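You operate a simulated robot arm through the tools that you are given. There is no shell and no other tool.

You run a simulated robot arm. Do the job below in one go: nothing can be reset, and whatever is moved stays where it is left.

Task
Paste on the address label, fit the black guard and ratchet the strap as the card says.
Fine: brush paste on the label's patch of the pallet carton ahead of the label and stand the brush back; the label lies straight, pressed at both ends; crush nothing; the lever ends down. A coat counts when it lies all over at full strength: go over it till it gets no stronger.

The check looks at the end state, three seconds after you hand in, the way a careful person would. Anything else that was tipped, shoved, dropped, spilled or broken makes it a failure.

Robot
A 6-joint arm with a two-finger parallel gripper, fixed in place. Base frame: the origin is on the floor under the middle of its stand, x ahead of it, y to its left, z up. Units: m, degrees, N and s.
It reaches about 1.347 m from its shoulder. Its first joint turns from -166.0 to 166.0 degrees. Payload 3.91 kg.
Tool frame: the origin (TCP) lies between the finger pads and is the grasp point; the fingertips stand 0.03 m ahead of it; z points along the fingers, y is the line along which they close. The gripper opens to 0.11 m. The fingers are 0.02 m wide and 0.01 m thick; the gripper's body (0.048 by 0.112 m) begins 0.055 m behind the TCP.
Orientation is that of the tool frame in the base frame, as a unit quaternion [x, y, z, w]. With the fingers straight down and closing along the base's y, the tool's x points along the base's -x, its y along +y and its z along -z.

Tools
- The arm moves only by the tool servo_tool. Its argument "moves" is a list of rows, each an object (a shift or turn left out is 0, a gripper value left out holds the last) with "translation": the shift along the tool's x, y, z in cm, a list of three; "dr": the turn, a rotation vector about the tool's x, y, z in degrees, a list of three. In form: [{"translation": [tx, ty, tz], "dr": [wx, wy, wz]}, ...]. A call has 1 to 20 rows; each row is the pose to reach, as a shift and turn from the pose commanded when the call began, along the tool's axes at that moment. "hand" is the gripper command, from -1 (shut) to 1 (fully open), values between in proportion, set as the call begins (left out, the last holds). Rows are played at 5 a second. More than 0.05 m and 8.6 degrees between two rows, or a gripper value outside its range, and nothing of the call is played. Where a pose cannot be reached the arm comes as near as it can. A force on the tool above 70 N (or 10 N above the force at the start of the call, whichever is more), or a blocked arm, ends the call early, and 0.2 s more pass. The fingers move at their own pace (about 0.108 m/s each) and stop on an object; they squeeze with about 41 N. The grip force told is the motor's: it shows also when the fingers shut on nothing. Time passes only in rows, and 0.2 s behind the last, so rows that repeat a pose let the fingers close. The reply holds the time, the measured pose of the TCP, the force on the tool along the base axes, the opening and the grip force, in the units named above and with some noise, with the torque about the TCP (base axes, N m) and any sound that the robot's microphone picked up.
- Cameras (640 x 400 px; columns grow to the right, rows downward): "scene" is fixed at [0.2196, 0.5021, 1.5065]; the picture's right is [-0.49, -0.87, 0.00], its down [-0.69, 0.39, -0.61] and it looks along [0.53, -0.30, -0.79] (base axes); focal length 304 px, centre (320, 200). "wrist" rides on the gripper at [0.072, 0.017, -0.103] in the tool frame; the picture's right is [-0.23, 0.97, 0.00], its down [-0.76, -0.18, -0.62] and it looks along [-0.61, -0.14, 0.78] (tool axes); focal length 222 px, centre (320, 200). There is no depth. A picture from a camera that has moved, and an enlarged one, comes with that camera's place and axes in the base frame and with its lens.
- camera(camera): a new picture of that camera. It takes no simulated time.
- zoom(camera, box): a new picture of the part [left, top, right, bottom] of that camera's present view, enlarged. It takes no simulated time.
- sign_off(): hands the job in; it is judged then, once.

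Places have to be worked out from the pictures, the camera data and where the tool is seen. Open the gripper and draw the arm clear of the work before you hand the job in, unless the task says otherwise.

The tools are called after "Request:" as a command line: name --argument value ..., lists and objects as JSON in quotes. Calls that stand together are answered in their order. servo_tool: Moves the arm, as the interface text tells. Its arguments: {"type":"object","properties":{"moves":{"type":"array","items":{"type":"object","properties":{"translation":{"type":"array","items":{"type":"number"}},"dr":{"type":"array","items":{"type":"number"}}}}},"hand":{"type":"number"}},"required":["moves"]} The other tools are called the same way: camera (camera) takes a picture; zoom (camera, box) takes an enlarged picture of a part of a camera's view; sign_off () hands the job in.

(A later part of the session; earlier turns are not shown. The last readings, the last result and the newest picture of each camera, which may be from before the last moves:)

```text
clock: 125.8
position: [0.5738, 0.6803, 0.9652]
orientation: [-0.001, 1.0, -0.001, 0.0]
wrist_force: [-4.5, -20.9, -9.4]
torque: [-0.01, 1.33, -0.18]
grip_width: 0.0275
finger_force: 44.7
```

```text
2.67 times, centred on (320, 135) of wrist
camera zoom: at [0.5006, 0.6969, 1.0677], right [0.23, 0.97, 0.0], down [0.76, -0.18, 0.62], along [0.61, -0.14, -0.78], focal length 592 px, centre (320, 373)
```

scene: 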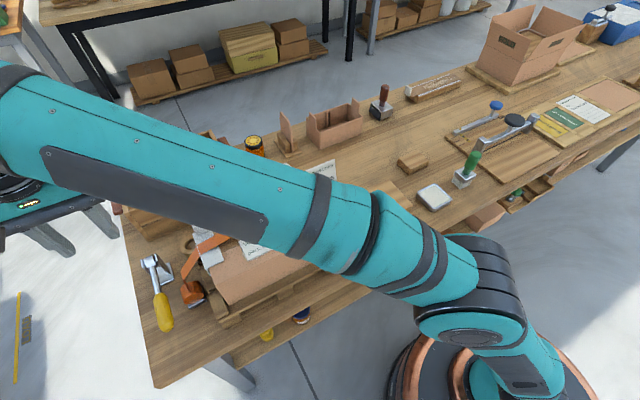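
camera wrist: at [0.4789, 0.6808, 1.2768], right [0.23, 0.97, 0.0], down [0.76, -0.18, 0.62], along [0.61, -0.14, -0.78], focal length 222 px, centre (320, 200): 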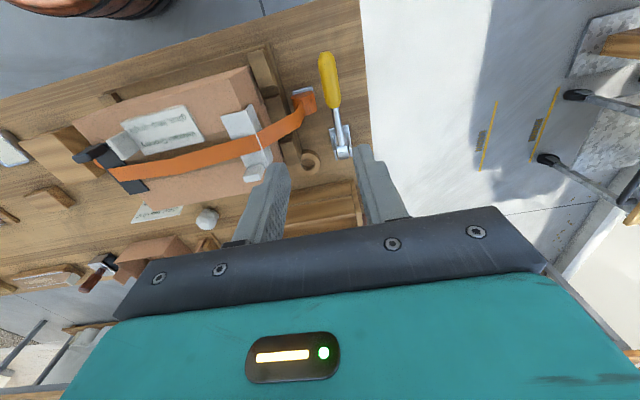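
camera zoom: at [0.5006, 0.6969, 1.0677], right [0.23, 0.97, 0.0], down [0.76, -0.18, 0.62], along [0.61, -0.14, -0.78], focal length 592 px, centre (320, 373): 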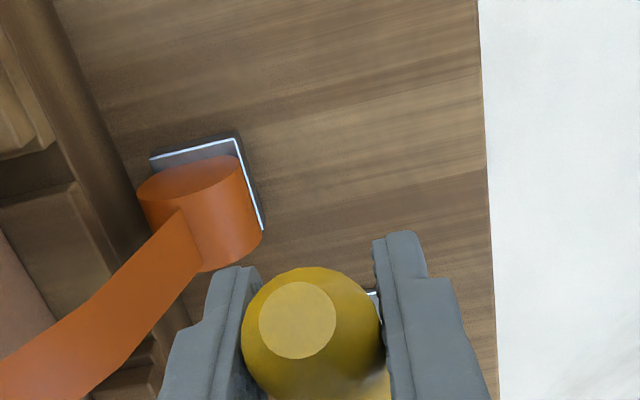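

Raised to ~42° with moderate forces; I continue to about 62°, easing 1 mm in −y.

Request:
servo_tool --moves '[{"translation": [-0.86, -0.1, -0.87]}, {"translation": [-1.78, -0.1, -1.66]}, {"translation": [-2.77, -0.1, -2.37]}, {"translation": [-3.82, -0.1, -2.99]}]'

Request:
zoom --camera "wrist" --box '[200, 60, 440, 210]'

Request:
camera --camera "scene"

```text
clock: 126.8
position: [0.6134, 0.679, 0.9931]
orientation: [0.0, 1.0, -0.001, 0.0]
wrist_force: [-32.4, -28.5, -21.3]
torque: [-0.69, 0.73, 0.09]
grip_width: 0.0279
finger_force: 44.8
```

```text
2.67 times, centred on (320, 135) of wrist
camera zoom: at [0.5406, 0.6971, 1.0977], right [0.23, 0.97, 0.0], down [0.76, -0.18, 0.62], along [0.61, -0.14, -0.78], focal length 592 px, centre (320, 373)
```

zoom: 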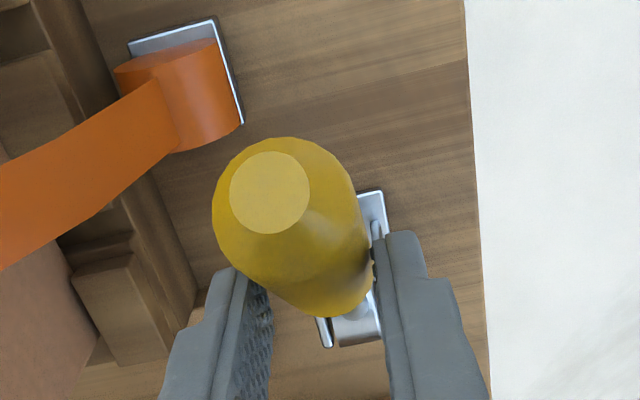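

```text
taken
```

scene: 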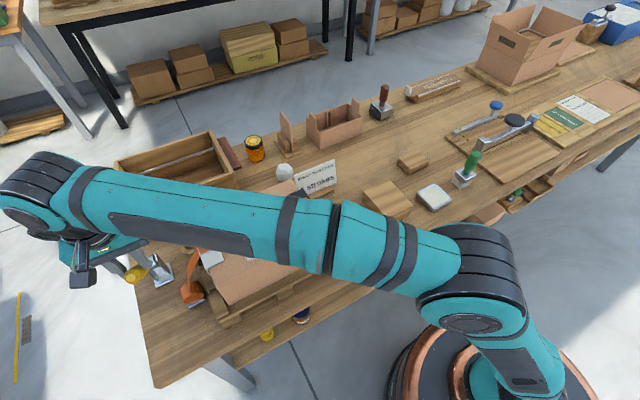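

The lever has reached an upper stop at about 51° (the handle slid down in the grip rather than following me to 62°). I open slightly to see whether the lever stays up by itself.

Request:
servo_tool --hand -0.16 --moves '[{"translation": [0, 0, 0]}, {"translation": [0, 0, 0]}, {"translation": [0, 0, 0]}]'

Request:
zoom --camera "wrist" --box '[200, 60, 440, 210]'

Request:
zoom --camera "scene" --box '[60, 220, 220, 330]'

```text
clock: 127.6
position: [0.6138, 0.6818, 0.9941]
orientation: [0.0, 1.0, 0.0, 0.0]
wrist_force: [0.6, -0.6, -1.0]
torque: [-0.04, -0.01, -0.01]
grip_width: 0.0463
finger_force: 0.0
```

```text
2.67 times, centred on (320, 135) of wrist
camera zoom: at [0.5405, 0.6979, 1.0973], right [0.23, 0.97, 0.0], down [0.76, -0.18, 0.62], along [0.61, -0.14, -0.78], focal length 592 px, centre (320, 373)
```

zoom: 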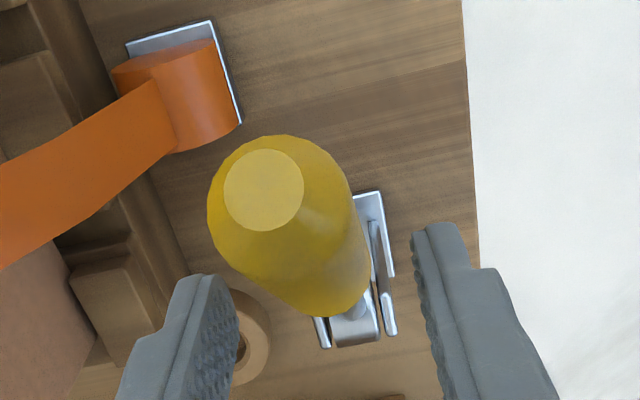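

```text
3.64 times, centred on (140, 275) of scene
camera zoom: at [0.2196, 0.5021, 1.5065], right [-0.49, -0.87, 0.0], down [-0.69, 0.39, -0.61], along [0.53, -0.3, -0.79], focal length 1106 px, centre (974, -73)
```

zoom: 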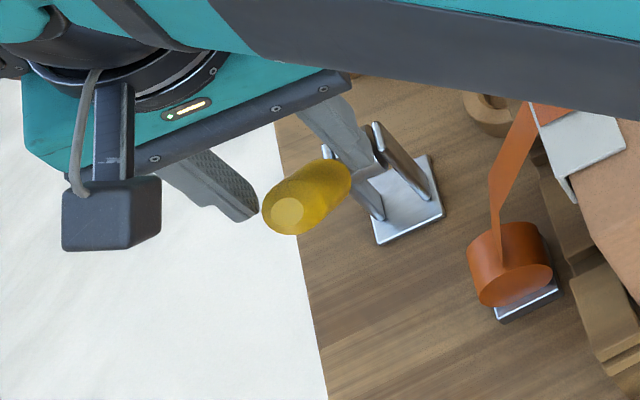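

The lever holds its position at ~51° by itself. I re-centre around the handle (r ≈0.135) with the fingers straddling it and regrip for the down-stroke.

Request:
servo_tool --moves '[{"translation": [0, -0.25, 0]}, {"translation": [0.6, -0.25, 0.6]}, {"translation": [1.3, -0.25, 1.2]}, {"translation": [1.94, -0.25, 1.83]}]'

Request:
zoom --camera "wrist" --box '[200, 60, 440, 210]'

```text
clock: 128.6
position: [0.594, 0.679, 0.9772]
orientation: [0.0, 1.0, 0.0, 0.001]
wrist_force: [0.2, 0.2, 0.5]
torque: [0.02, -0.04, 0.02]
grip_width: 0.046
finger_force: 0.0
```

```text
2.67 times, centred on (320, 135) of wrist
camera zoom: at [0.5212, 0.6954, 1.0795], right [0.23, 0.97, 0.0], down [0.76, -0.18, 0.62], along [0.61, -0.14, -0.78], focal length 592 px, centre (320, 373)
```

zoom: 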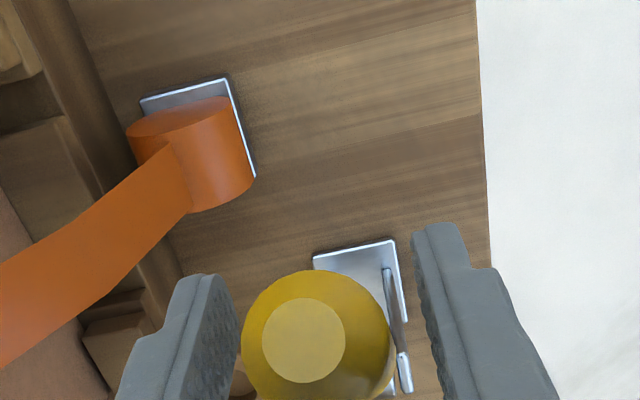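

Handle is centred within ~1 mm; I close the grip again.

Request:
servo_tool --hand -1 --moves '[{"translation": [0, -0.05, 0]}, {"translation": [0, -0.05, 0]}, {"translation": [0, -0.05, 0]}, {"translation": [0, -0.05, 0]}]'

```text
clock: 129.6
position: [0.5922, 0.6814, 0.9749]
orientation: [-0.001, 1.0, 0.0, -0.001]
wrist_force: [-2.2, 46.5, 12.2]
torque: [0.15, -0.76, 0.24]
grip_width: 0.0274
finger_force: 44.9
```

Sideways +46 N: I shift +2.2 mm in y to relax.

Request:
servo_tool --moves '[{"translation": [0, 0.1, 0]}, {"translation": [0, 0.22, 0]}]'

```text
clock: 130.2
position: [0.5932, 0.6798, 0.9756]
orientation: [0.0, 1.0, 0.0, 0.0]
wrist_force: [-15.9, 22.5, 6.5]
torque: [-0.04, 1.17, 0.13]
grip_width: 0.028
finger_force: 44.7
```

I shift another 1 mm and start the down-stroke along the arc, first to about 36°, listening for the ratchet.

Request:
servo_tool --moves '[{"translation": [0, 0.1, 0]}, {"translation": [0.89, 0.1, 0.78]}, {"translation": [1.7, 0.1, 1.63]}, {"translation": [2.43, 0.1, 2.55]}]'

Request:
zoom --camera "wrist" --box '[200, 60, 440, 210]'

```text
clock: 131.2
position: [0.5702, 0.6803, 0.9495]
orientation: [0.0, 1.0, -0.002, 0.001]
wrist_force: [8.9, 22.8, 5.7]
torque: [0.05, -1.29, 0.09]
grip_width: 0.0277
finger_force: 44.9
```

```text
2.67 times, centred on (320, 135) of wrist
camera zoom: at [0.4977, 0.697, 1.0524], right [0.23, 0.97, 0.0], down [0.76, -0.18, 0.62], along [0.61, -0.14, -0.78], focal length 592 px, centre (320, 373)
```

zoom: 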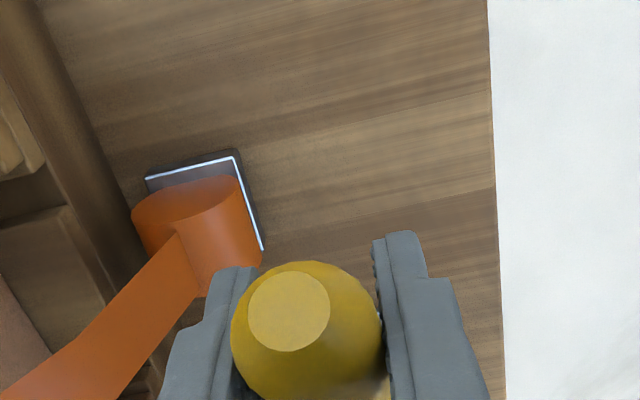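

The lever follows down smoothly. I continue down toward its rest angle.

Request:
servo_tool --moves '[{"translation": [0.65, 0.1, 0.99]}, {"translation": [1.21, 0.1, 2.02]}, {"translation": [1.68, 0.1, 3.1]}, {"translation": [2.06, 0.1, 4.22]}, {"translation": [2.33, 0.1, 5.36]}, {"translation": [2.51, 0.1, 6.53]}, {"translation": [2.58, 0.1, 7.7]}]'

Request:
zoom --camera "wrist" --box '[200, 60, 440, 210]'

Request:
zoom --camera "scene" --box '[160, 160, 360, 300]'

```text
clock: 132.8
position: [0.5417, 0.6807, 0.8735]
orientation: [0.0, 1.0, 0.0, 0.0]
wrist_force: [-12.5, -27.9, 8.1]
torque: [0.21, -1.07, -0.05]
grip_width: 0.0277
finger_force: 44.8
```

```text
2.67 times, centred on (320, 135) of wrist
camera zoom: at [0.4696, 0.697, 0.977], right [0.23, 0.97, 0.0], down [0.76, -0.18, 0.62], along [0.61, -0.14, -0.78], focal length 592 px, centre (320, 373)
```

zoom: 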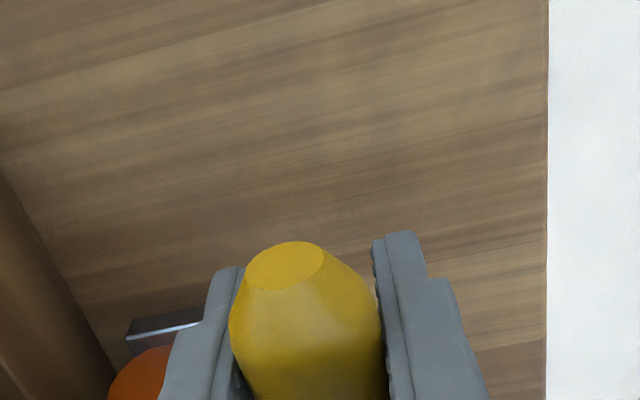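

```text
2.86 times, centred on (260, 230) of scene
camera zoom: at [0.2196, 0.5021, 1.5065], right [-0.49, -0.87, 0.0], down [-0.69, 0.39, -0.61], along [0.53, -0.3, -0.79], focal length 869 px, centre (491, 114)
```

zoom: 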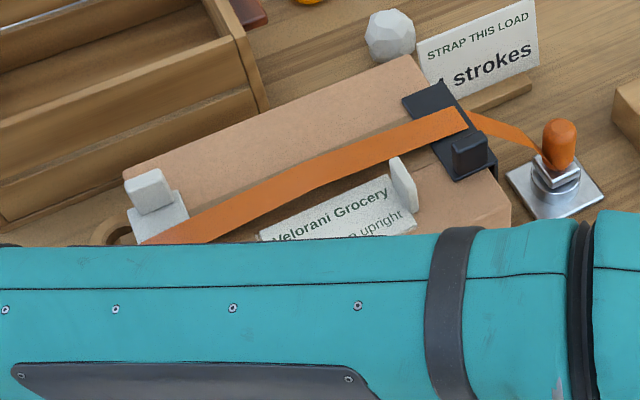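

Nearly down (θ≈1°) and the slack hump in the strap looks smaller. I continue the last bit down until the stop is felt, easing 1 mm in −y.

Request:
servo_tool --moves '[{"translation": [0, -0.1, 0.5]}, {"translation": [-0.05, -0.1, 1.0]}]'

```text
clock: 133.4
position: [0.5424, 0.6801, 0.8641]
orientation: [0.0, 1.0, 0.0, 0.001]
wrist_force: [-15.1, -19.3, 7.6]
torque: [0.17, -1.31, -0.03]
grip_width: 0.0274
finger_force: 44.7
```

No stop yet; I continue 5 mm further down.

Request:
servo_tool --moves '[{"translation": [-0.03, -0.05, 0.3]}, {"translation": [-0.06, -0.05, 0.6]}]'

Request:
zoom --camera "wrist" --box '[200, 60, 440, 210]'

```text
clock: 134.0
position: [0.5428, 0.6795, 0.8585]
orientation: [-0.001, 1.0, 0.001, 0.001]
wrist_force: [-24.6, -0.9, 15.0]
torque: [0.05, -0.76, 0.01]
grip_width: 0.0274
finger_force: 44.9
```

```text
2.67 times, centred on (320, 135) of wrist
camera zoom: at [0.4701, 0.6966, 0.9619], right [0.23, 0.97, 0.0], down [0.76, -0.18, 0.62], along [0.61, -0.14, -0.78], focal length 592 px, centre (320, 373)
```

zoom: 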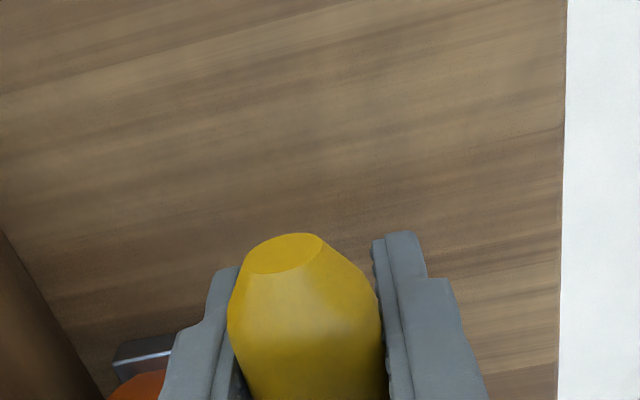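

Force is rising to 15 N; I push 3 mm more to confirm the lower stop.

Request:
servo_tool --moves '[{"translation": [0.08, 0, 0.15]}, {"translation": [0.15, 0, 0.3]}]'

```text
clock: 134.6
position: [0.5429, 0.6796, 0.8567]
orientation: [0.001, 1.0, 0.002, 0.002]
wrist_force: [-4.4, 27.0, 39.0]
torque: [-0.15, -0.1, 0.06]
grip_width: 0.0275
finger_force: 45.0
```

The lower stop is reached (39 N). I look at the strap to see what this first stroke did.

Request:
zoom --camera "scene" --box '[190, 160, 350, 270]'

Request:
camera --camera "scene"

```text
3.64 times, centred on (270, 215) of scene
camera zoom: at [0.2196, 0.5021, 1.5065], right [-0.49, -0.87, 0.0], down [-0.69, 0.39, -0.61], along [0.53, -0.3, -0.79], focal length 1106 px, centre (502, 146)
```

zoom: 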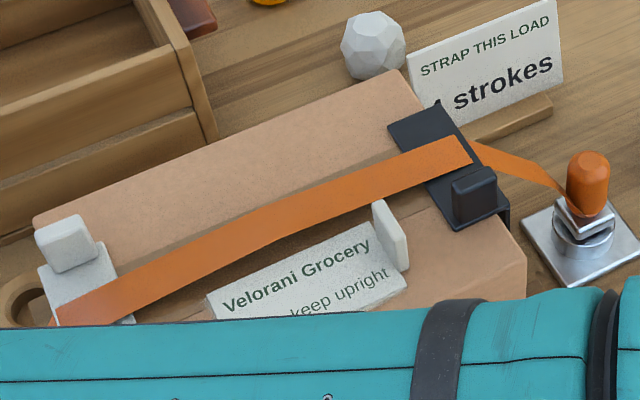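

```text
taken
```

scene: 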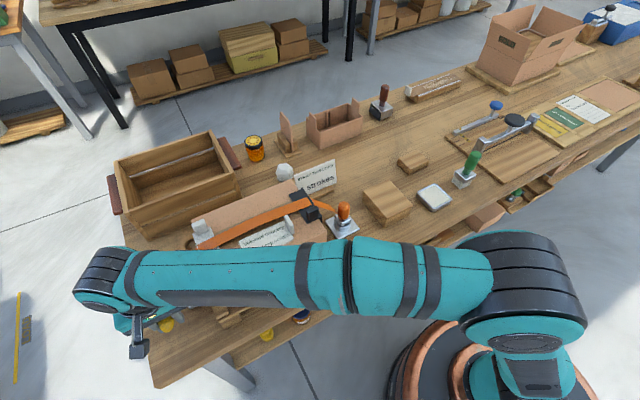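

The first full stroke took up most of the slack hump in the strap. I start stroke 2: raising the lever along the arc to about 44° first.

Request:
servo_tool --moves '[{"translation": [-0.03, 0, -1.0]}, {"translation": [-0.03, 0, -1.84]}, {"translation": [-0.19, 0.03, -3.01]}, {"translation": [-0.44, 0.06, -4.17]}, {"translation": [-0.8, 0.09, -5.3]}, {"translation": [-1.25, 0.11, -6.39]}, {"translation": [-1.8, 0.13, -7.44]}, {"translation": [-2.43, 0.15, -8.44]}, {"translation": [-3.15, 0.15, -9.38]}, {"translation": [-3.79, 0.15, -10.08]}]'

Request:
zoom --camera "wrist" --box '[200, 60, 440, 210]'

```text
clock: 136.8
position: [0.5817, 0.6802, 0.9548]
orientation: [0.0, 1.0, 0.0, -0.001]
wrist_force: [-10.0, -8.6, -5.8]
torque: [0.01, 1.28, -0.14]
grip_width: 0.0274
finger_force: 44.8
```

```text
2.67 times, centred on (320, 135) of wrist
camera zoom: at [0.5079, 0.6969, 1.0582], right [0.23, 0.97, 0.0], down [0.76, -0.18, 0.62], along [0.61, -0.14, -0.78], focal length 592 px, centre (320, 373)
```

zoom: 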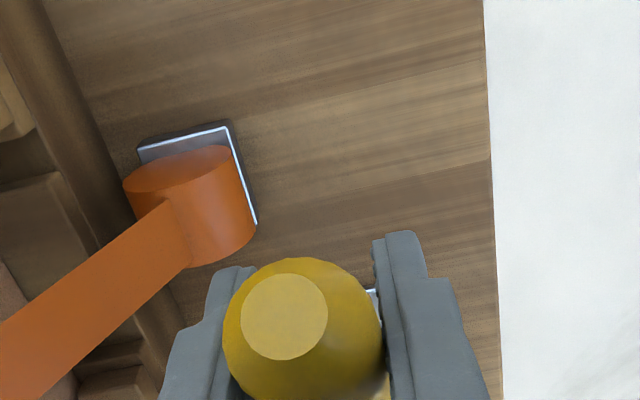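

Smooth so far. I continue to ~51° to meet the upper stop.

Request:
servo_tool --moves '[{"translation": [-0.68, 0, -0.66]}, {"translation": [-1.22, 0, -1.12]}]'

Request:
zoom --camera "wrist" --box '[200, 60, 440, 210]'

```text
clock: 137.4
position: [0.5923, 0.6796, 0.9651]
orientation: [-0.002, 1.0, 0.0, 0.0]
wrist_force: [-14.9, -12.2, -0.5]
torque: [-0.01, 1.26, -0.13]
grip_width: 0.0277
finger_force: 44.9
```

```text
2.67 times, centred on (320, 135) of wrist
camera zoom: at [0.5205, 0.6968, 1.07], right [0.23, 0.97, 0.0], down [0.76, -0.18, 0.62], along [0.61, -0.14, -0.78], focal length 592 px, centre (320, 373)
```

zoom: 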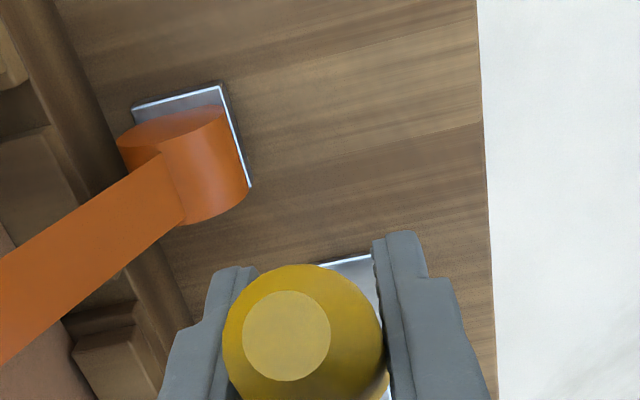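

No stop felt yet at ~51°; I go on a few degrees more.

Request:
servo_tool --moves '[{"translation": [-0.4, 0, -0.3]}, {"translation": [-0.75, 0, -0.57]}]'

Request:
zoom --camera "wrist" --box '[200, 60, 440, 210]'

```text
clock: 138.0
position: [0.5994, 0.6798, 0.9713]
orientation: [-0.001, 1.0, -0.002, 0.0]
wrist_force: [-34.3, -32.3, -19.4]
torque: [0.18, 0.27, -0.14]
grip_width: 0.0279
finger_force: 45.3
```

```text
2.67 times, centred on (320, 135) of wrist
camera zoom: at [0.527, 0.6971, 1.0748], right [0.23, 0.97, 0.0], down [0.76, -0.18, 0.62], along [0.61, -0.14, -0.78], focal length 592 px, centre (320, 373)
```

zoom: 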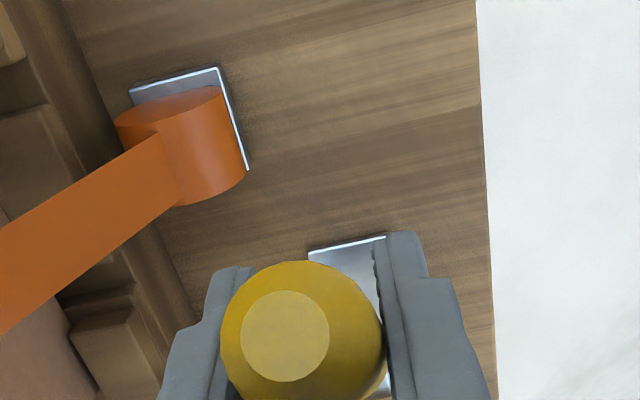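

The upper stop is reached (forces jumped). Now the down-stroke along the arc to the rest angle.

Request:
servo_tool --moves '[{"translation": [0.94, -0.1, 0.72]}, {"translation": [1.81, -0.1, 1.52]}, {"translation": [2.61, -0.1, 2.39]}, {"translation": [3.33, -0.1, 3.33]}, {"translation": [3.96, -0.1, 4.33]}, {"translation": [4.51, -0.12, 5.38]}, {"translation": [4.96, -0.13, 6.47]}, {"translation": [5.32, -0.14, 7.6]}, {"translation": [5.57, -0.15, 8.76]}, {"translation": [5.73, -0.15, 9.93]}, {"translation": [5.76, -0.15, 11.1]}]'

Request:
zoom --camera "wrist" --box '[200, 60, 440, 210]'

```text
clock: 140.4
position: [0.5408, 0.6793, 0.8613]
orientation: [-0.001, 1.0, -0.001, 0.0]
wrist_force: [-2.4, -1.2, 9.0]
torque: [-0.02, -1.21, -0.01]
grip_width: 0.0273
finger_force: 44.8
```

```text
2.67 times, centred on (320, 135) of wrist
camera zoom: at [0.469, 0.6967, 0.9647], right [0.23, 0.97, 0.0], down [0.76, -0.18, 0.62], along [0.61, -0.14, -0.78], focal length 592 px, centre (320, 373)
```

zoom: 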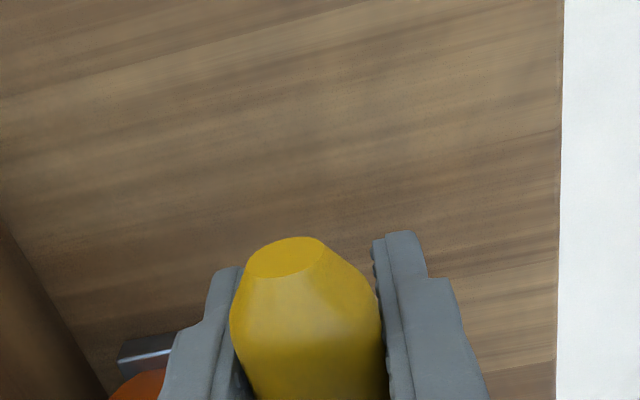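

Nearly down with low force; I push the last millimetres until the lower stop is felt.

Request:
servo_tool --moves '[{"translation": [0, 0, 0.3]}, {"translation": [0, 0, 0.6]}]'

```text
clock: 141.0
position: [0.5419, 0.6779, 0.8582]
orientation: [-0.001, 1.0, 0.001, 0.001]
wrist_force: [-1.0, 11.9, 38.5]
torque: [-0.08, -0.04, -0.05]
grip_width: 0.0277
finger_force: 45.0
```

Lower stop reached (38 N): stroke 2 done. I check the strap again.

Request:
zoom --camera "scene" --box '[190, 160, 350, 270]'

```text
3.64 times, centred on (270, 215) of scene
camera zoom: at [0.2196, 0.5021, 1.5065], right [-0.49, -0.87, 0.0], down [-0.69, 0.39, -0.61], along [0.53, -0.3, -0.79], focal length 1106 px, centre (502, 146)
```

zoom: 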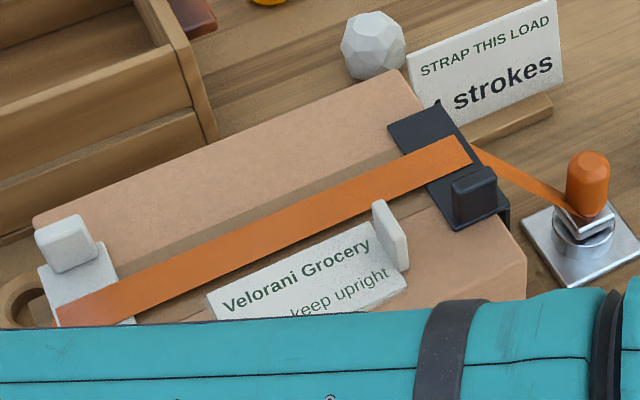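

The strap now lies flat after stroke 2. I start stroke 3, raising to the upper stop along the same arc.

Request:
servo_tool --moves '[{"translation": [-0.03, 0, -1.0]}, {"translation": [-0.03, 0, -1.84]}, {"translation": [-0.19, 0.03, -3.01]}, {"translation": [-0.44, 0.06, -4.17]}, {"translation": [-0.8, 0.09, -5.3]}, {"translation": [-1.25, 0.09, -6.39]}, {"translation": [-1.8, 0.09, -7.44]}, {"translation": [-2.43, 0.09, -8.44]}, {"translation": [-3.15, 0.09, -9.38]}, {"translation": [-3.79, 0.09, -10.08]}, {"translation": [-4.47, 0.09, -10.7]}, {"translation": [-5.01, 0.09, -11.15]}]'

Request:
zoom --camera "wrist" --box '[200, 60, 440, 210]'

```text
clock: 143.6
position: [0.5928, 0.6806, 0.967]
orientation: [-0.001, 1.0, 0.001, 0.0]
wrist_force: [-14.1, -21.0, -2.4]
torque: [-0.03, 1.3, -0.16]
grip_width: 0.0276
finger_force: 45.4
```

```text
2.67 times, centred on (320, 135) of wrist
camera zoom: at [0.5201, 0.6968, 1.0705], right [0.23, 0.97, 0.0], down [0.76, -0.18, 0.62], along [0.61, -0.14, -0.78], focal length 592 px, centre (320, 373)
```

zoom: 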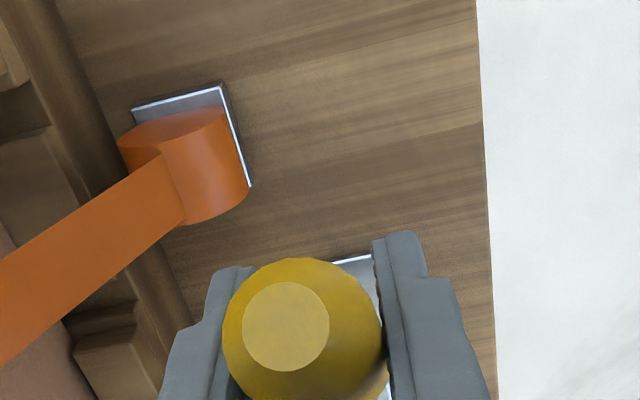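

The lever follows as before; I go the last few degrees to the upper stop.

Request:
servo_tool --moves '[{"translation": [-0.4, -0.05, -0.3]}, {"translation": [-0.75, -0.05, -0.57]}]'

```text
clock: 144.2
position: [0.5984, 0.6803, 0.9724]
orientation: [-0.001, 1.0, -0.001, -0.001]
wrist_force: [-30.9, -29.8, -12.7]
torque: [0.0, 0.85, -0.22]
grip_width: 0.0275
finger_force: 45.1
```

Force has risen; I add a few millimetres more to be sure the stop is reached, as in stroke 2.

Request:
servo_tool --moves '[{"translation": [-0.2, 0, -0.15]}, {"translation": [-0.3, 0, -0.22]}]'

```text
clock: 144.8
position: [0.6024, 0.6798, 0.9727]
orientation: [0.0, 1.0, 0.0, 0.0]
wrist_force: [-30.6, -25.2, -19.4]
torque: [-0.05, 0.11, -0.12]
grip_width: 0.0278
finger_force: 45.0
```

Upper stop confirmed. Now the down-stroke of stroke 3.

Request:
servo_tool --moves '[{"translation": [1.24, 0, 0.96]}, {"translation": [2.11, 0, 1.76]}, {"translation": [2.91, 0, 2.63]}, {"translation": [3.63, 0, 3.57]}, {"translation": [4.26, 0, 4.57]}, {"translation": [4.81, 0, 5.62]}, {"translation": [5.26, 0, 6.71]}, {"translation": [5.62, 0, 7.84]}, {"translation": [5.87, -0.02, 9.0]}, {"translation": [6.03, -0.04, 10.17]}, {"translation": [6.06, -0.04, 11.35]}]'

Request:
servo_tool --moves '[{"translation": [0, 0, 0.3]}, {"translation": [0, 0, 0.55]}]'

Request:
zoom --camera "scene" --box '[190, 160, 350, 270]'

Request:
zoom --camera "wrist" --box '[200, 60, 440, 210]'

```text
clock: 147.2
position: [0.5433, 0.6816, 0.8648]
orientation: [0.0, 1.0, 0.002, 0.001]
wrist_force: [9.5, -3.2, 38.4]
torque: [-0.03, -0.02, 0.0]
grip_width: 0.0275
finger_force: 45.0
```

```text
clock: 147.8
position: [0.5416, 0.6795, 0.8568]
orientation: [0.0, 1.0, 0.0, 0.0]
wrist_force: [3.7, -1.5, 39.7]
torque: [0.0, 0.11, -0.04]
grip_width: 0.0278
finger_force: 44.7
```

```text
3.64 times, centred on (270, 215) of scene
camera zoom: at [0.2196, 0.5021, 1.5065], right [-0.49, -0.87, 0.0], down [-0.69, 0.39, -0.61], along [0.53, -0.3, -0.79], focal length 1106 px, centre (502, 146)
```

zoom: 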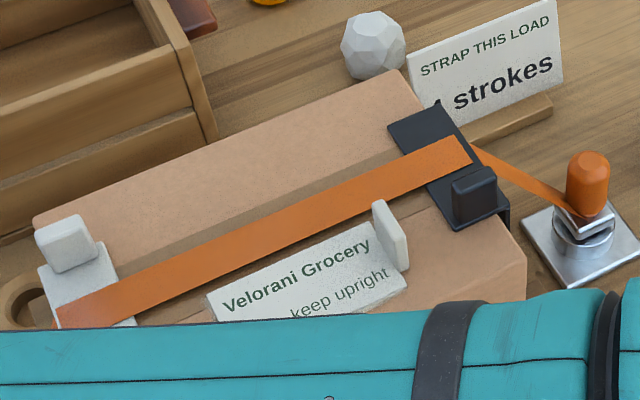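

```text
2.67 times, centred on (320, 135) of wrist
camera zoom: at [0.4684, 0.6967, 0.9603], right [0.23, 0.97, 0.0], down [0.76, -0.18, 0.62], along [0.61, -0.14, -0.78], focal length 592 px, centre (320, 373)
```

zoom: 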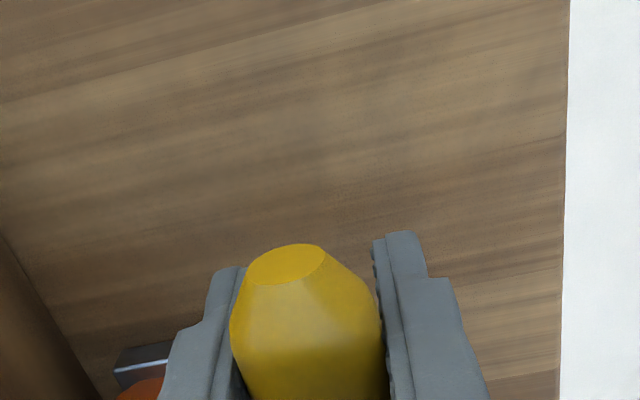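

The tip is back at its original rest height (z ≈0.859), so stroke 3 is complete; the strap is tight and flat. Stroke 4: raising again.

Request:
servo_tool --moves '[{"translation": [-0.03, 0, -1.0]}, {"translation": [-0.03, 0, -1.84]}, {"translation": [-0.19, 0.03, -3.01]}, {"translation": [-0.44, 0.06, -4.17]}, {"translation": [-0.8, 0.09, -5.3]}, {"translation": [-1.25, 0.07, -6.39]}, {"translation": [-1.8, 0.05, -7.44]}, {"translation": [-2.43, 0.04, -8.44]}, {"translation": [-3.15, 0.04, -9.38]}, {"translation": [-3.79, 0.04, -10.08]}, {"translation": [-4.47, 0.04, -10.7]}, {"translation": [-5.01, 0.04, -11.15]}]'

Request:
zoom --camera "wrist" --box '[200, 60, 440, 210]'

```text
clock: 150.4
position: [0.5917, 0.6816, 0.9684]
orientation: [0.0, 1.0, 0.001, 0.0]
wrist_force: [-16.8, -9.8, 1.9]
torque: [-0.04, 1.24, -0.12]
grip_width: 0.0278
finger_force: 44.5
```

```text
2.67 times, centred on (320, 135) of wrist
camera zoom: at [0.519, 0.6967, 1.0706], right [0.23, 0.97, 0.0], down [0.76, -0.18, 0.62], along [0.61, -0.14, -0.78], focal length 592 px, centre (320, 373)
```

zoom: 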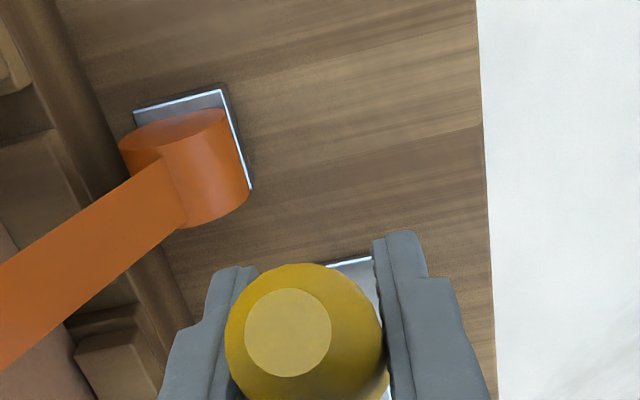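

Same behaviour as before; I go on to the upper stop.

Request:
servo_tool --moves '[{"translation": [-0.4, -0.02, -0.3]}, {"translation": [-0.75, -0.02, -0.57]}]'

Request:
servo_tool --moves '[{"translation": [-0.15, 0, -0.11]}, {"translation": [-0.3, 0, -0.22]}]'

```text
clock: 151.0
position: [0.5974, 0.6805, 0.9722]
orientation: [0.0, 1.0, -0.001, 0.0]
wrist_force: [-37.5, -23.7, -9.9]
torque: [-0.03, 0.3, -0.24]
grip_width: 0.0278
finger_force: 45.2
```

```text
clock: 151.6
position: [0.6037, 0.6811, 0.9743]
orientation: [0.0, 1.0, 0.001, -0.001]
wrist_force: [-36.2, -13.4, -15.9]
torque: [0.02, 0.2, -0.03]
grip_width: 0.0274
finger_force: 44.2
```

Upper stop reached again. Now the final down-stroke.

Request:
servo_tool --moves '[{"translation": [1.24, 0, 0.96]}, {"translation": [2.11, 0, 1.76]}, {"translation": [2.91, 0, 2.63]}, {"translation": [3.63, 0, 3.57]}, {"translation": [4.26, 0, 4.57]}, {"translation": [4.81, 0, 5.62]}, {"translation": [5.26, 0, 6.71]}, {"translation": [5.62, 0, 7.84]}, {"translation": [5.87, -0.01, 9.0]}, {"translation": [6.03, -0.02, 10.17]}, {"translation": [6.06, -0.02, 11.35]}]'

Request:
servo_tool --moves '[{"translation": [0, 0, 0.3]}, {"translation": [0, 0, 0.55]}]'

Request:
zoom --camera "scene" --box '[190, 160, 350, 270]'

Request:
zoom --camera "wrist" --box '[200, 60, 440, 210]'

```text
clock: 154.0
position: [0.5411, 0.6794, 0.8629]
orientation: [-0.001, 1.0, 0.002, 0.001]
wrist_force: [8.9, 21.7, 37.4]
torque: [0.07, 0.1, -0.94]
grip_width: 0.028
finger_force: 45.0
```

```text
clock: 154.6
position: [0.5401, 0.6803, 0.8558]
orientation: [-0.001, 1.0, 0.001, 0.0]
wrist_force: [-8.1, 25.9, 38.4]
torque: [-0.21, -0.07, -0.02]
grip_width: 0.0274
finger_force: 44.8
```

```text
3.64 times, centred on (270, 215) of scene
camera zoom: at [0.2196, 0.5021, 1.5065], right [-0.49, -0.87, 0.0], down [-0.69, 0.39, -0.61], along [0.53, -0.3, -0.79], focal length 1106 px, centre (502, 146)
```

zoom: 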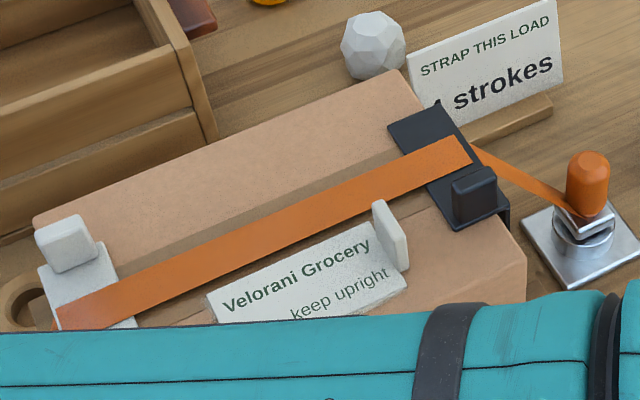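

```text
2.67 times, centred on (320, 135) of wrist
camera zoom: at [0.4679, 0.6966, 0.9598], right [0.23, 0.97, 0.0], down [0.76, -0.18, 0.62], along [0.61, -0.14, -0.78], focal length 592 px, centre (320, 373)
```

zoom: 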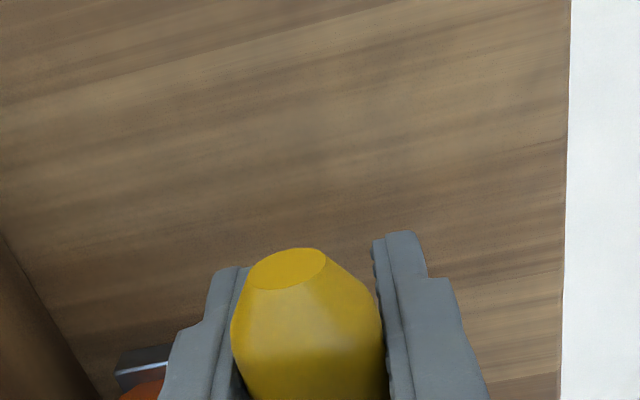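

The tip is again at its rest height (z ≈0.859): four full strokes done, lever down. I open the gripper in place so the lever stays where it is.

Request:
servo_tool --hand -0.16 --moves '[{"translation": [0, 0, 0]}, {"translation": [0, 0, 0]}, {"translation": [0, 0, 0]}]'

Request:
zoom --camera "wrist" --box '[200, 60, 440, 210]'

```text
clock: 155.4
position: [0.5428, 0.6793, 0.8547]
orientation: [0.0, 1.0, 0.0, 0.0]
wrist_force: [0.3, -0.3, 0.4]
torque: [0.0, 0.02, 0.02]
grip_width: 0.0462
finger_force: 0.0
```

```text
2.67 times, centred on (320, 135) of wrist
camera zoom: at [0.4695, 0.6965, 0.9583], right [0.23, 0.97, 0.0], down [0.76, -0.18, 0.62], along [0.61, -0.14, -0.78], focal length 592 px, centre (320, 373)
```

zoom: 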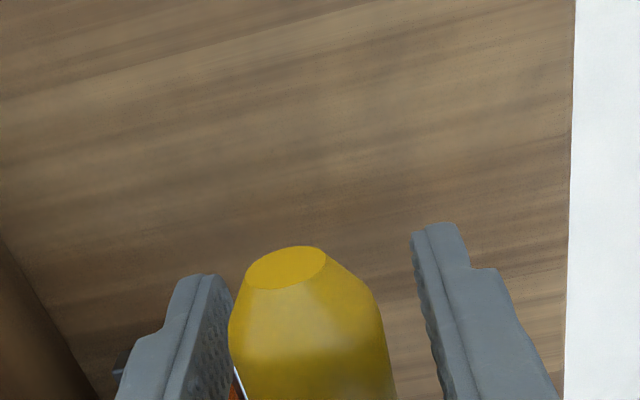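

The handle is closer to the −y finger, so I shift 2 mm in −y to clear it, then rise straight up.

Request:
servo_tool --moves '[{"translation": [0, -0.2, 0]}, {"translation": [0, -0.2, -1]}, {"translation": [0, -0.2, -3]}, {"translation": [0, -0.2, -6]}, {"translation": [0, -0.2, -10]}, {"translation": [0, -0.2, -14.5]}, {"translation": [0, -0.2, -19]}, {"translation": [0, -0.2, -23.5]}, {"translation": [0, -0.2, -28]}]'

Request:
camera --camera "wrist"

Request:
zoom --camera "wrist" --box '[220, 0, 420, 140]'

Request:
zoom --camera "scene" --box '[110, 160, 370, 340]'

```text
clock: 157.4
position: [0.5438, 0.6775, 1.1363]
orientation: [0.0, 1.0, 0.0, 0.0]
wrist_force: [0.0, -0.3, 0.6]
torque: [-0.01, 0.02, -0.02]
grip_width: 0.0464
finger_force: 0.1
```

```text
taken
camera wrist: at [0.4712, 0.6943, 1.2389], right [0.23, 0.97, 0.0], down [0.76, -0.18, 0.62], along [0.61, -0.14, -0.78], focal length 222 px, centre (320, 200)
```

wrist: 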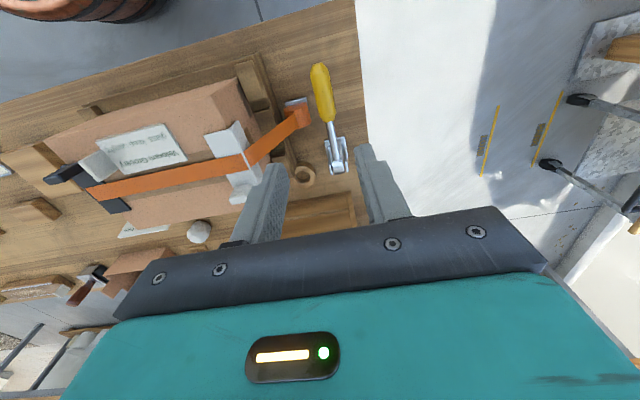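

```text
2.86 times, centred on (320, 70) of wrist
camera zoom: at [0.4712, 0.6943, 1.2389], right [0.23, 0.97, 0.0], down [0.76, -0.18, 0.62], along [0.61, -0.14, -0.78], focal length 635 px, centre (320, 571)
```

zoom: 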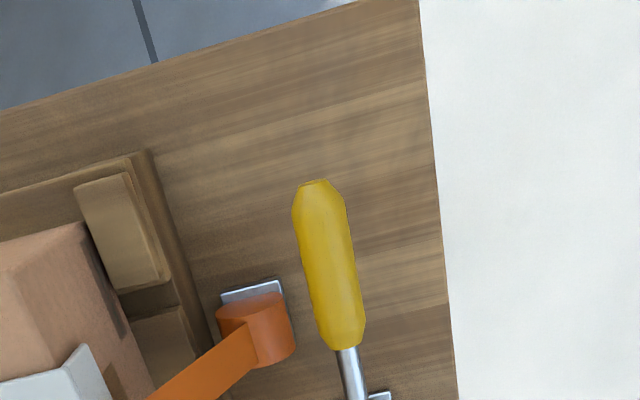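

```text
2.22 times, centred on (240, 250) of scene
camera zoom: at [0.2196, 0.5021, 1.5065], right [-0.49, -0.87, 0.0], down [-0.69, 0.39, -0.61], along [0.53, -0.3, -0.79], focal length 676 px, centre (498, 89)
```

zoom: 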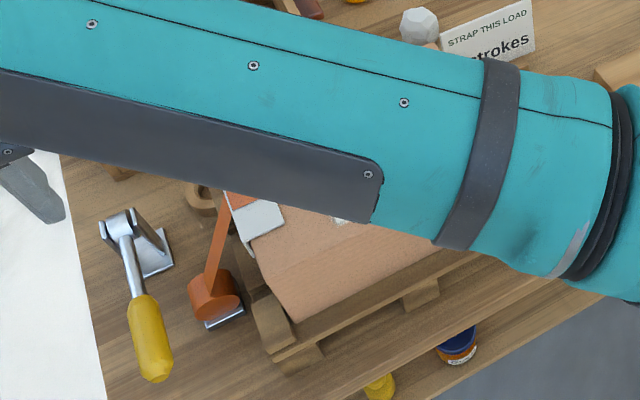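

The lever rests down as at the start. I draw the arm up and away to the right so the scene camera can see the whole result.

Request:
servo_tool --hand 1 --moves '[{"translation": [0, -2, -4]}, {"translation": [1, -5, -7]}, {"translation": [2, -9, -9]}, {"translation": [3, -13, -11]}, {"translation": [4, -17.5, -11]}, {"translation": [5, -22, -11]}, {"translation": [6, -26.5, -11]}, {"translation": [7, -31, -11]}, {"translation": [8, -35.5, -11]}, {"translation": [9, -40, -11]}, {"translation": [9, -44.5, -11]}, {"translation": [9, -49, -11]}, {"translation": [9, -53.5, -11]}, {"translation": [9, -58, -11]}]'

Request:
camera --camera "scene"

Request:
zoom --camera "scene" --box '[110, 160, 370, 340]'

Request:
zoom --camera "scene" --box '[190, 180, 350, 290]'

```text
clock: 160.4
position: [0.454, 0.0954, 1.2465]
orientation: [-0.001, 1.0, 0.0, 0.0]
wrist_force: [0.1, 0.1, -0.2]
torque: [0.0, 0.02, -0.03]
grip_width: 0.1101
finger_force: 0.0
```

```text
taken
```

scene: 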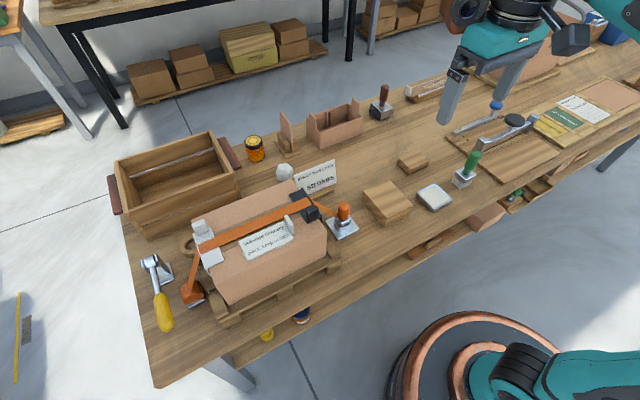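

```text
2.22 times, centred on (240, 250) of scene
camera zoom: at [0.2196, 0.5021, 1.5065], right [-0.49, -0.87, 0.0], down [-0.69, 0.39, -0.61], along [0.53, -0.3, -0.79], focal length 676 px, centre (498, 89)
```

zoom: 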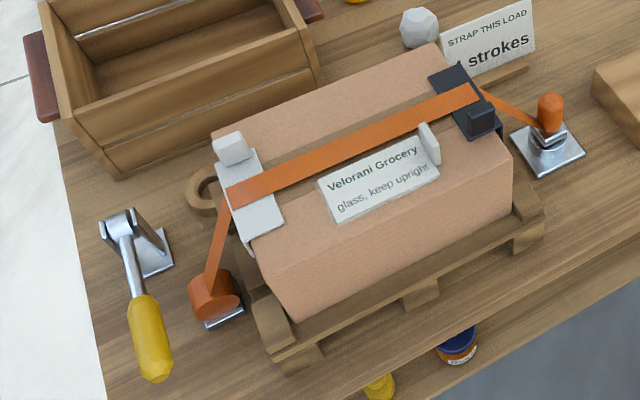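

```text
3.64 times, centred on (270, 235) of scene
camera zoom: at [0.2196, 0.5021, 1.5065], right [-0.49, -0.87, 0.0], down [-0.69, 0.39, -0.61], along [0.53, -0.3, -0.79], focal length 1106 px, centre (502, 73)
```

zoom: 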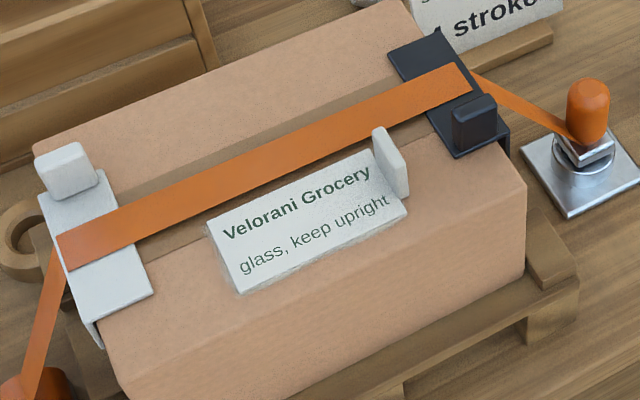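

Overall it looks right. I zoom in closely on both guards to see how the strap passes over them and whether the black guard is seated like the white one.

Request:
zoom --camera "scene" --box '[285, 180, 355, 230]'

Request:
zoom --camera "scene" --box '[180, 210, 250, 260]'

Request:
zoom --camera "wrist" --box '[380, 0, 640, 180]'

```text
8.00 times, centred on (320, 205) of scene
camera zoom: at [0.2196, 0.5021, 1.5065], right [-0.49, -0.87, 0.0], down [-0.69, 0.39, -0.61], along [0.53, -0.3, -0.79], focal length 2433 px, centre (320, 160)
```

zoom: 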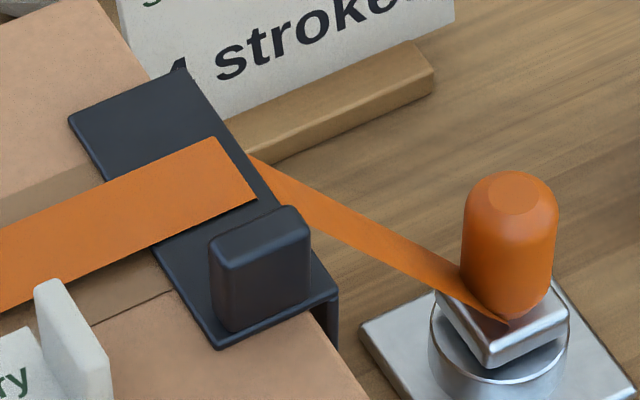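

```text
8.00 times, centred on (215, 235) of scene
camera zoom: at [0.2196, 0.5021, 1.5065], right [-0.49, -0.87, 0.0], down [-0.69, 0.39, -0.61], along [0.53, -0.3, -0.79], focal length 2433 px, centre (1160, -80)
```

zoom: 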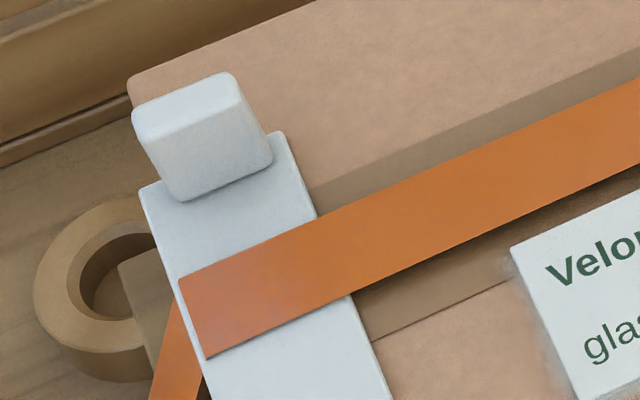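

```text
2.22 times, centred on (510, 90) of wrist
camera zoom: at [0.3812, 0.1128, 1.3498], right [0.23, 0.97, 0.0], down [0.76, -0.18, 0.62], along [0.61, -0.14, -0.78], focal length 494 px, centre (-102, 444)
```

zoom: 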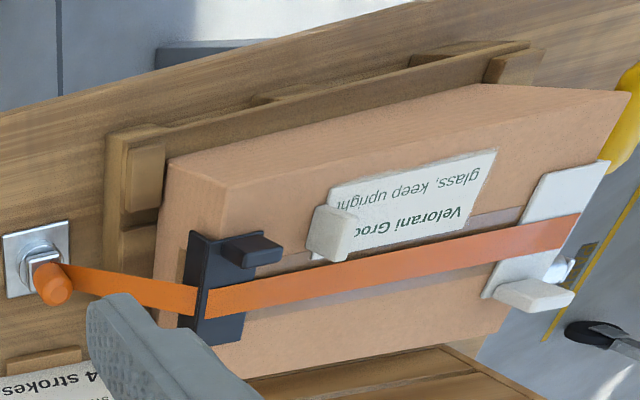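

The strap lies over both guards; on the black one its outer edge sticks out about 4–5 mm past the strap's bend (2 mm on the white). I move the camera to view the black guard's flange end-on and judge its gap to the carton.

Request:
servo_tool --moves '[{"translation": [-1.5, 4, 2]}, {"translation": [-3, 8, 5]}, {"translation": [-4.5, 11.5, 8]}, {"translation": [-5, 13.5, 10]}]'

Request:
camera --camera "wrist"

Request:
zoom --camera "wrist" --box '[320, 40, 460, 150]'

```text
refused: row 2 steps farther than a row can; nothing moved
```

```text
taken
camera wrist: at [0.3812, 0.1128, 1.3498], right [0.23, 0.97, 0.0], down [0.76, -0.18, 0.62], along [0.61, -0.14, -0.78], focal length 222 px, centre (320, 200)
```

wrist: 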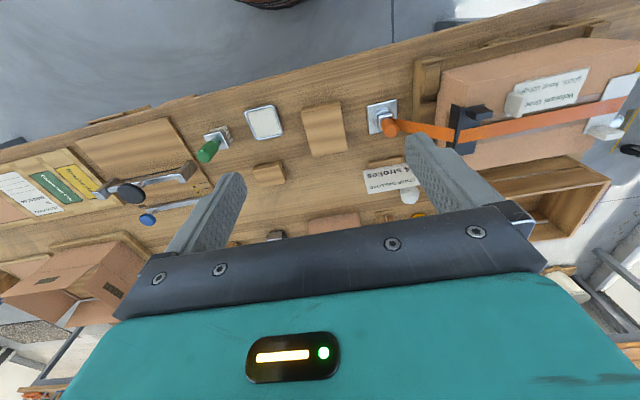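

```text
3.64 times, centred on (390, 95) of wrist
camera zoom: at [0.3812, 0.1128, 1.3498], right [0.23, 0.97, 0.0], down [0.76, -0.18, 0.62], along [0.61, -0.14, -0.78], focal length 808 px, centre (66, 582)
```

zoom: 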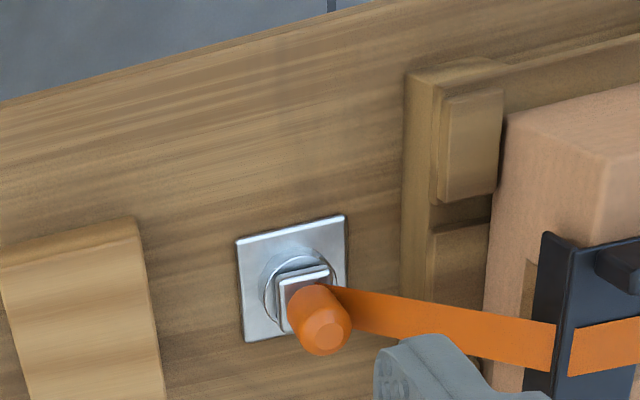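

The row step was slightly too long; I repeat with smaller steps.

Request:
servo_tool --moves '[{"translation": [-1.2, 3.2, 1.5]}, {"translation": [-2.4, 6.4, 3.5]}, {"translation": [-3.6, 9.4, 6]}, {"translation": [-4.5, 11.8, 8.2]}, {"translation": [-5, 13.5, 10]}]'

Request:
zoom --camera "wrist" --box '[300, 40, 440, 150]'

Request:
zoom --camera "wrist" --box '[340, 60, 400, 100]'

```text
clock: 161.6
position: [0.5038, 0.2324, 1.1471]
orientation: [0.0, 1.0, 0.0, 0.0]
wrist_force: [0.1, -0.5, -1.0]
torque: [-0.01, -0.01, -0.01]
grip_width: 0.1101
finger_force: 0.0
```

```text
3.64 times, centred on (370, 95) of wrist
camera zoom: at [0.4307, 0.2487, 1.2505], right [0.23, 0.97, 0.0], down [0.76, -0.18, 0.62], along [0.61, -0.14, -0.78], focal length 808 px, centre (138, 582)
```

zoom: 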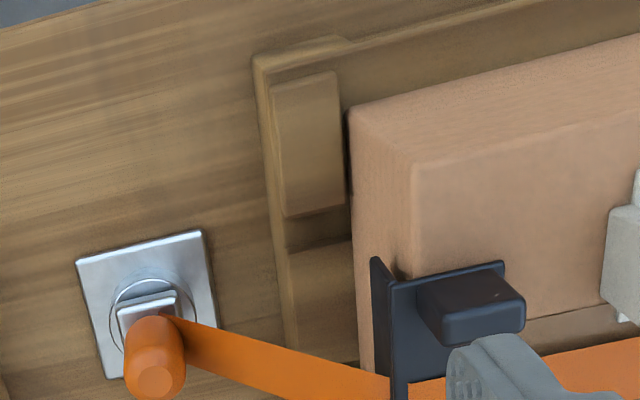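

```text
10.00 times, centred on (370, 80) of wrist
camera zoom: at [0.4307, 0.2487, 1.2505], right [0.23, 0.97, 0.0], down [0.76, -0.18, 0.62], along [0.61, -0.14, -0.78], focal length 2221 px, centre (-180, 1400)
```

zoom: 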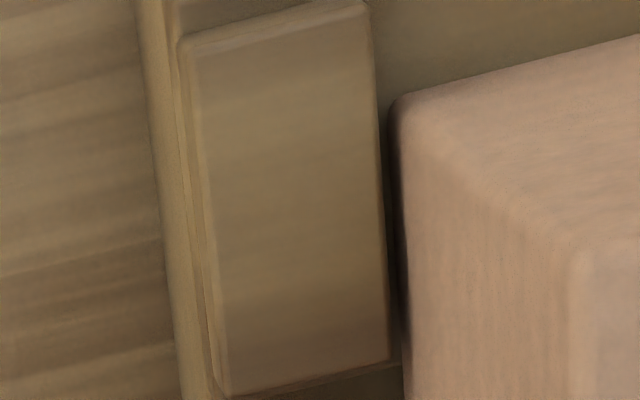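

I zoom right on the guard's near end to see the gap between flange and end face.

Request:
zoom --camera "wrist" --box '[370, 95, 430, 145]'

Request:
zoom --camera "wrist" --box '[365, 110, 445, 170]'

```text
8.00 times, centred on (400, 120) of wrist
camera zoom: at [0.4307, 0.2487, 1.2505], right [0.23, 0.97, 0.0], down [0.76, -0.18, 0.62], along [0.61, -0.14, -0.78], focal length 1777 px, centre (-320, 840)
```

zoom: 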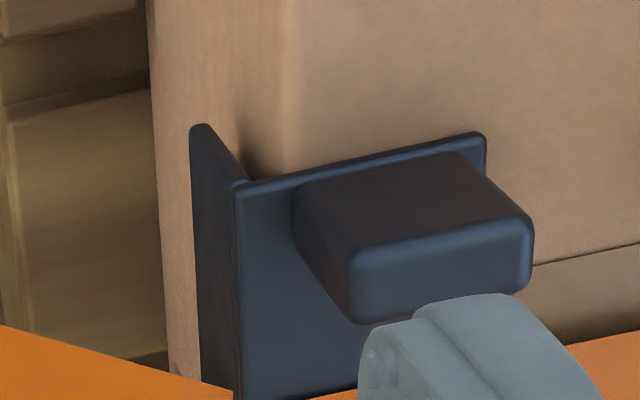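

```text
6.67 times, centred on (405, 140) of wrist
camera zoom: at [0.4307, 0.2487, 1.2505], right [0.23, 0.97, 0.0], down [0.76, -0.18, 0.62], along [0.61, -0.14, -0.78], focal length 1481 px, centre (-247, 600)
```

zoom: 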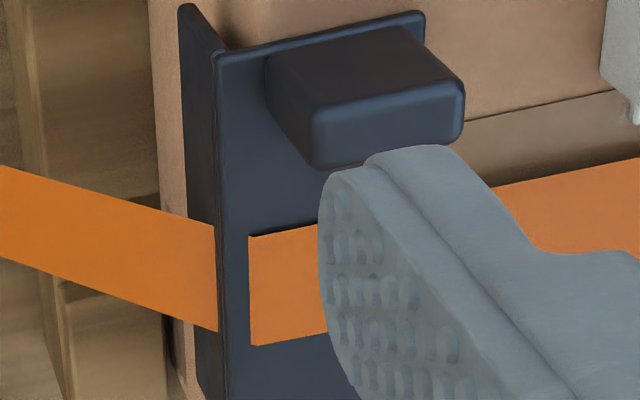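

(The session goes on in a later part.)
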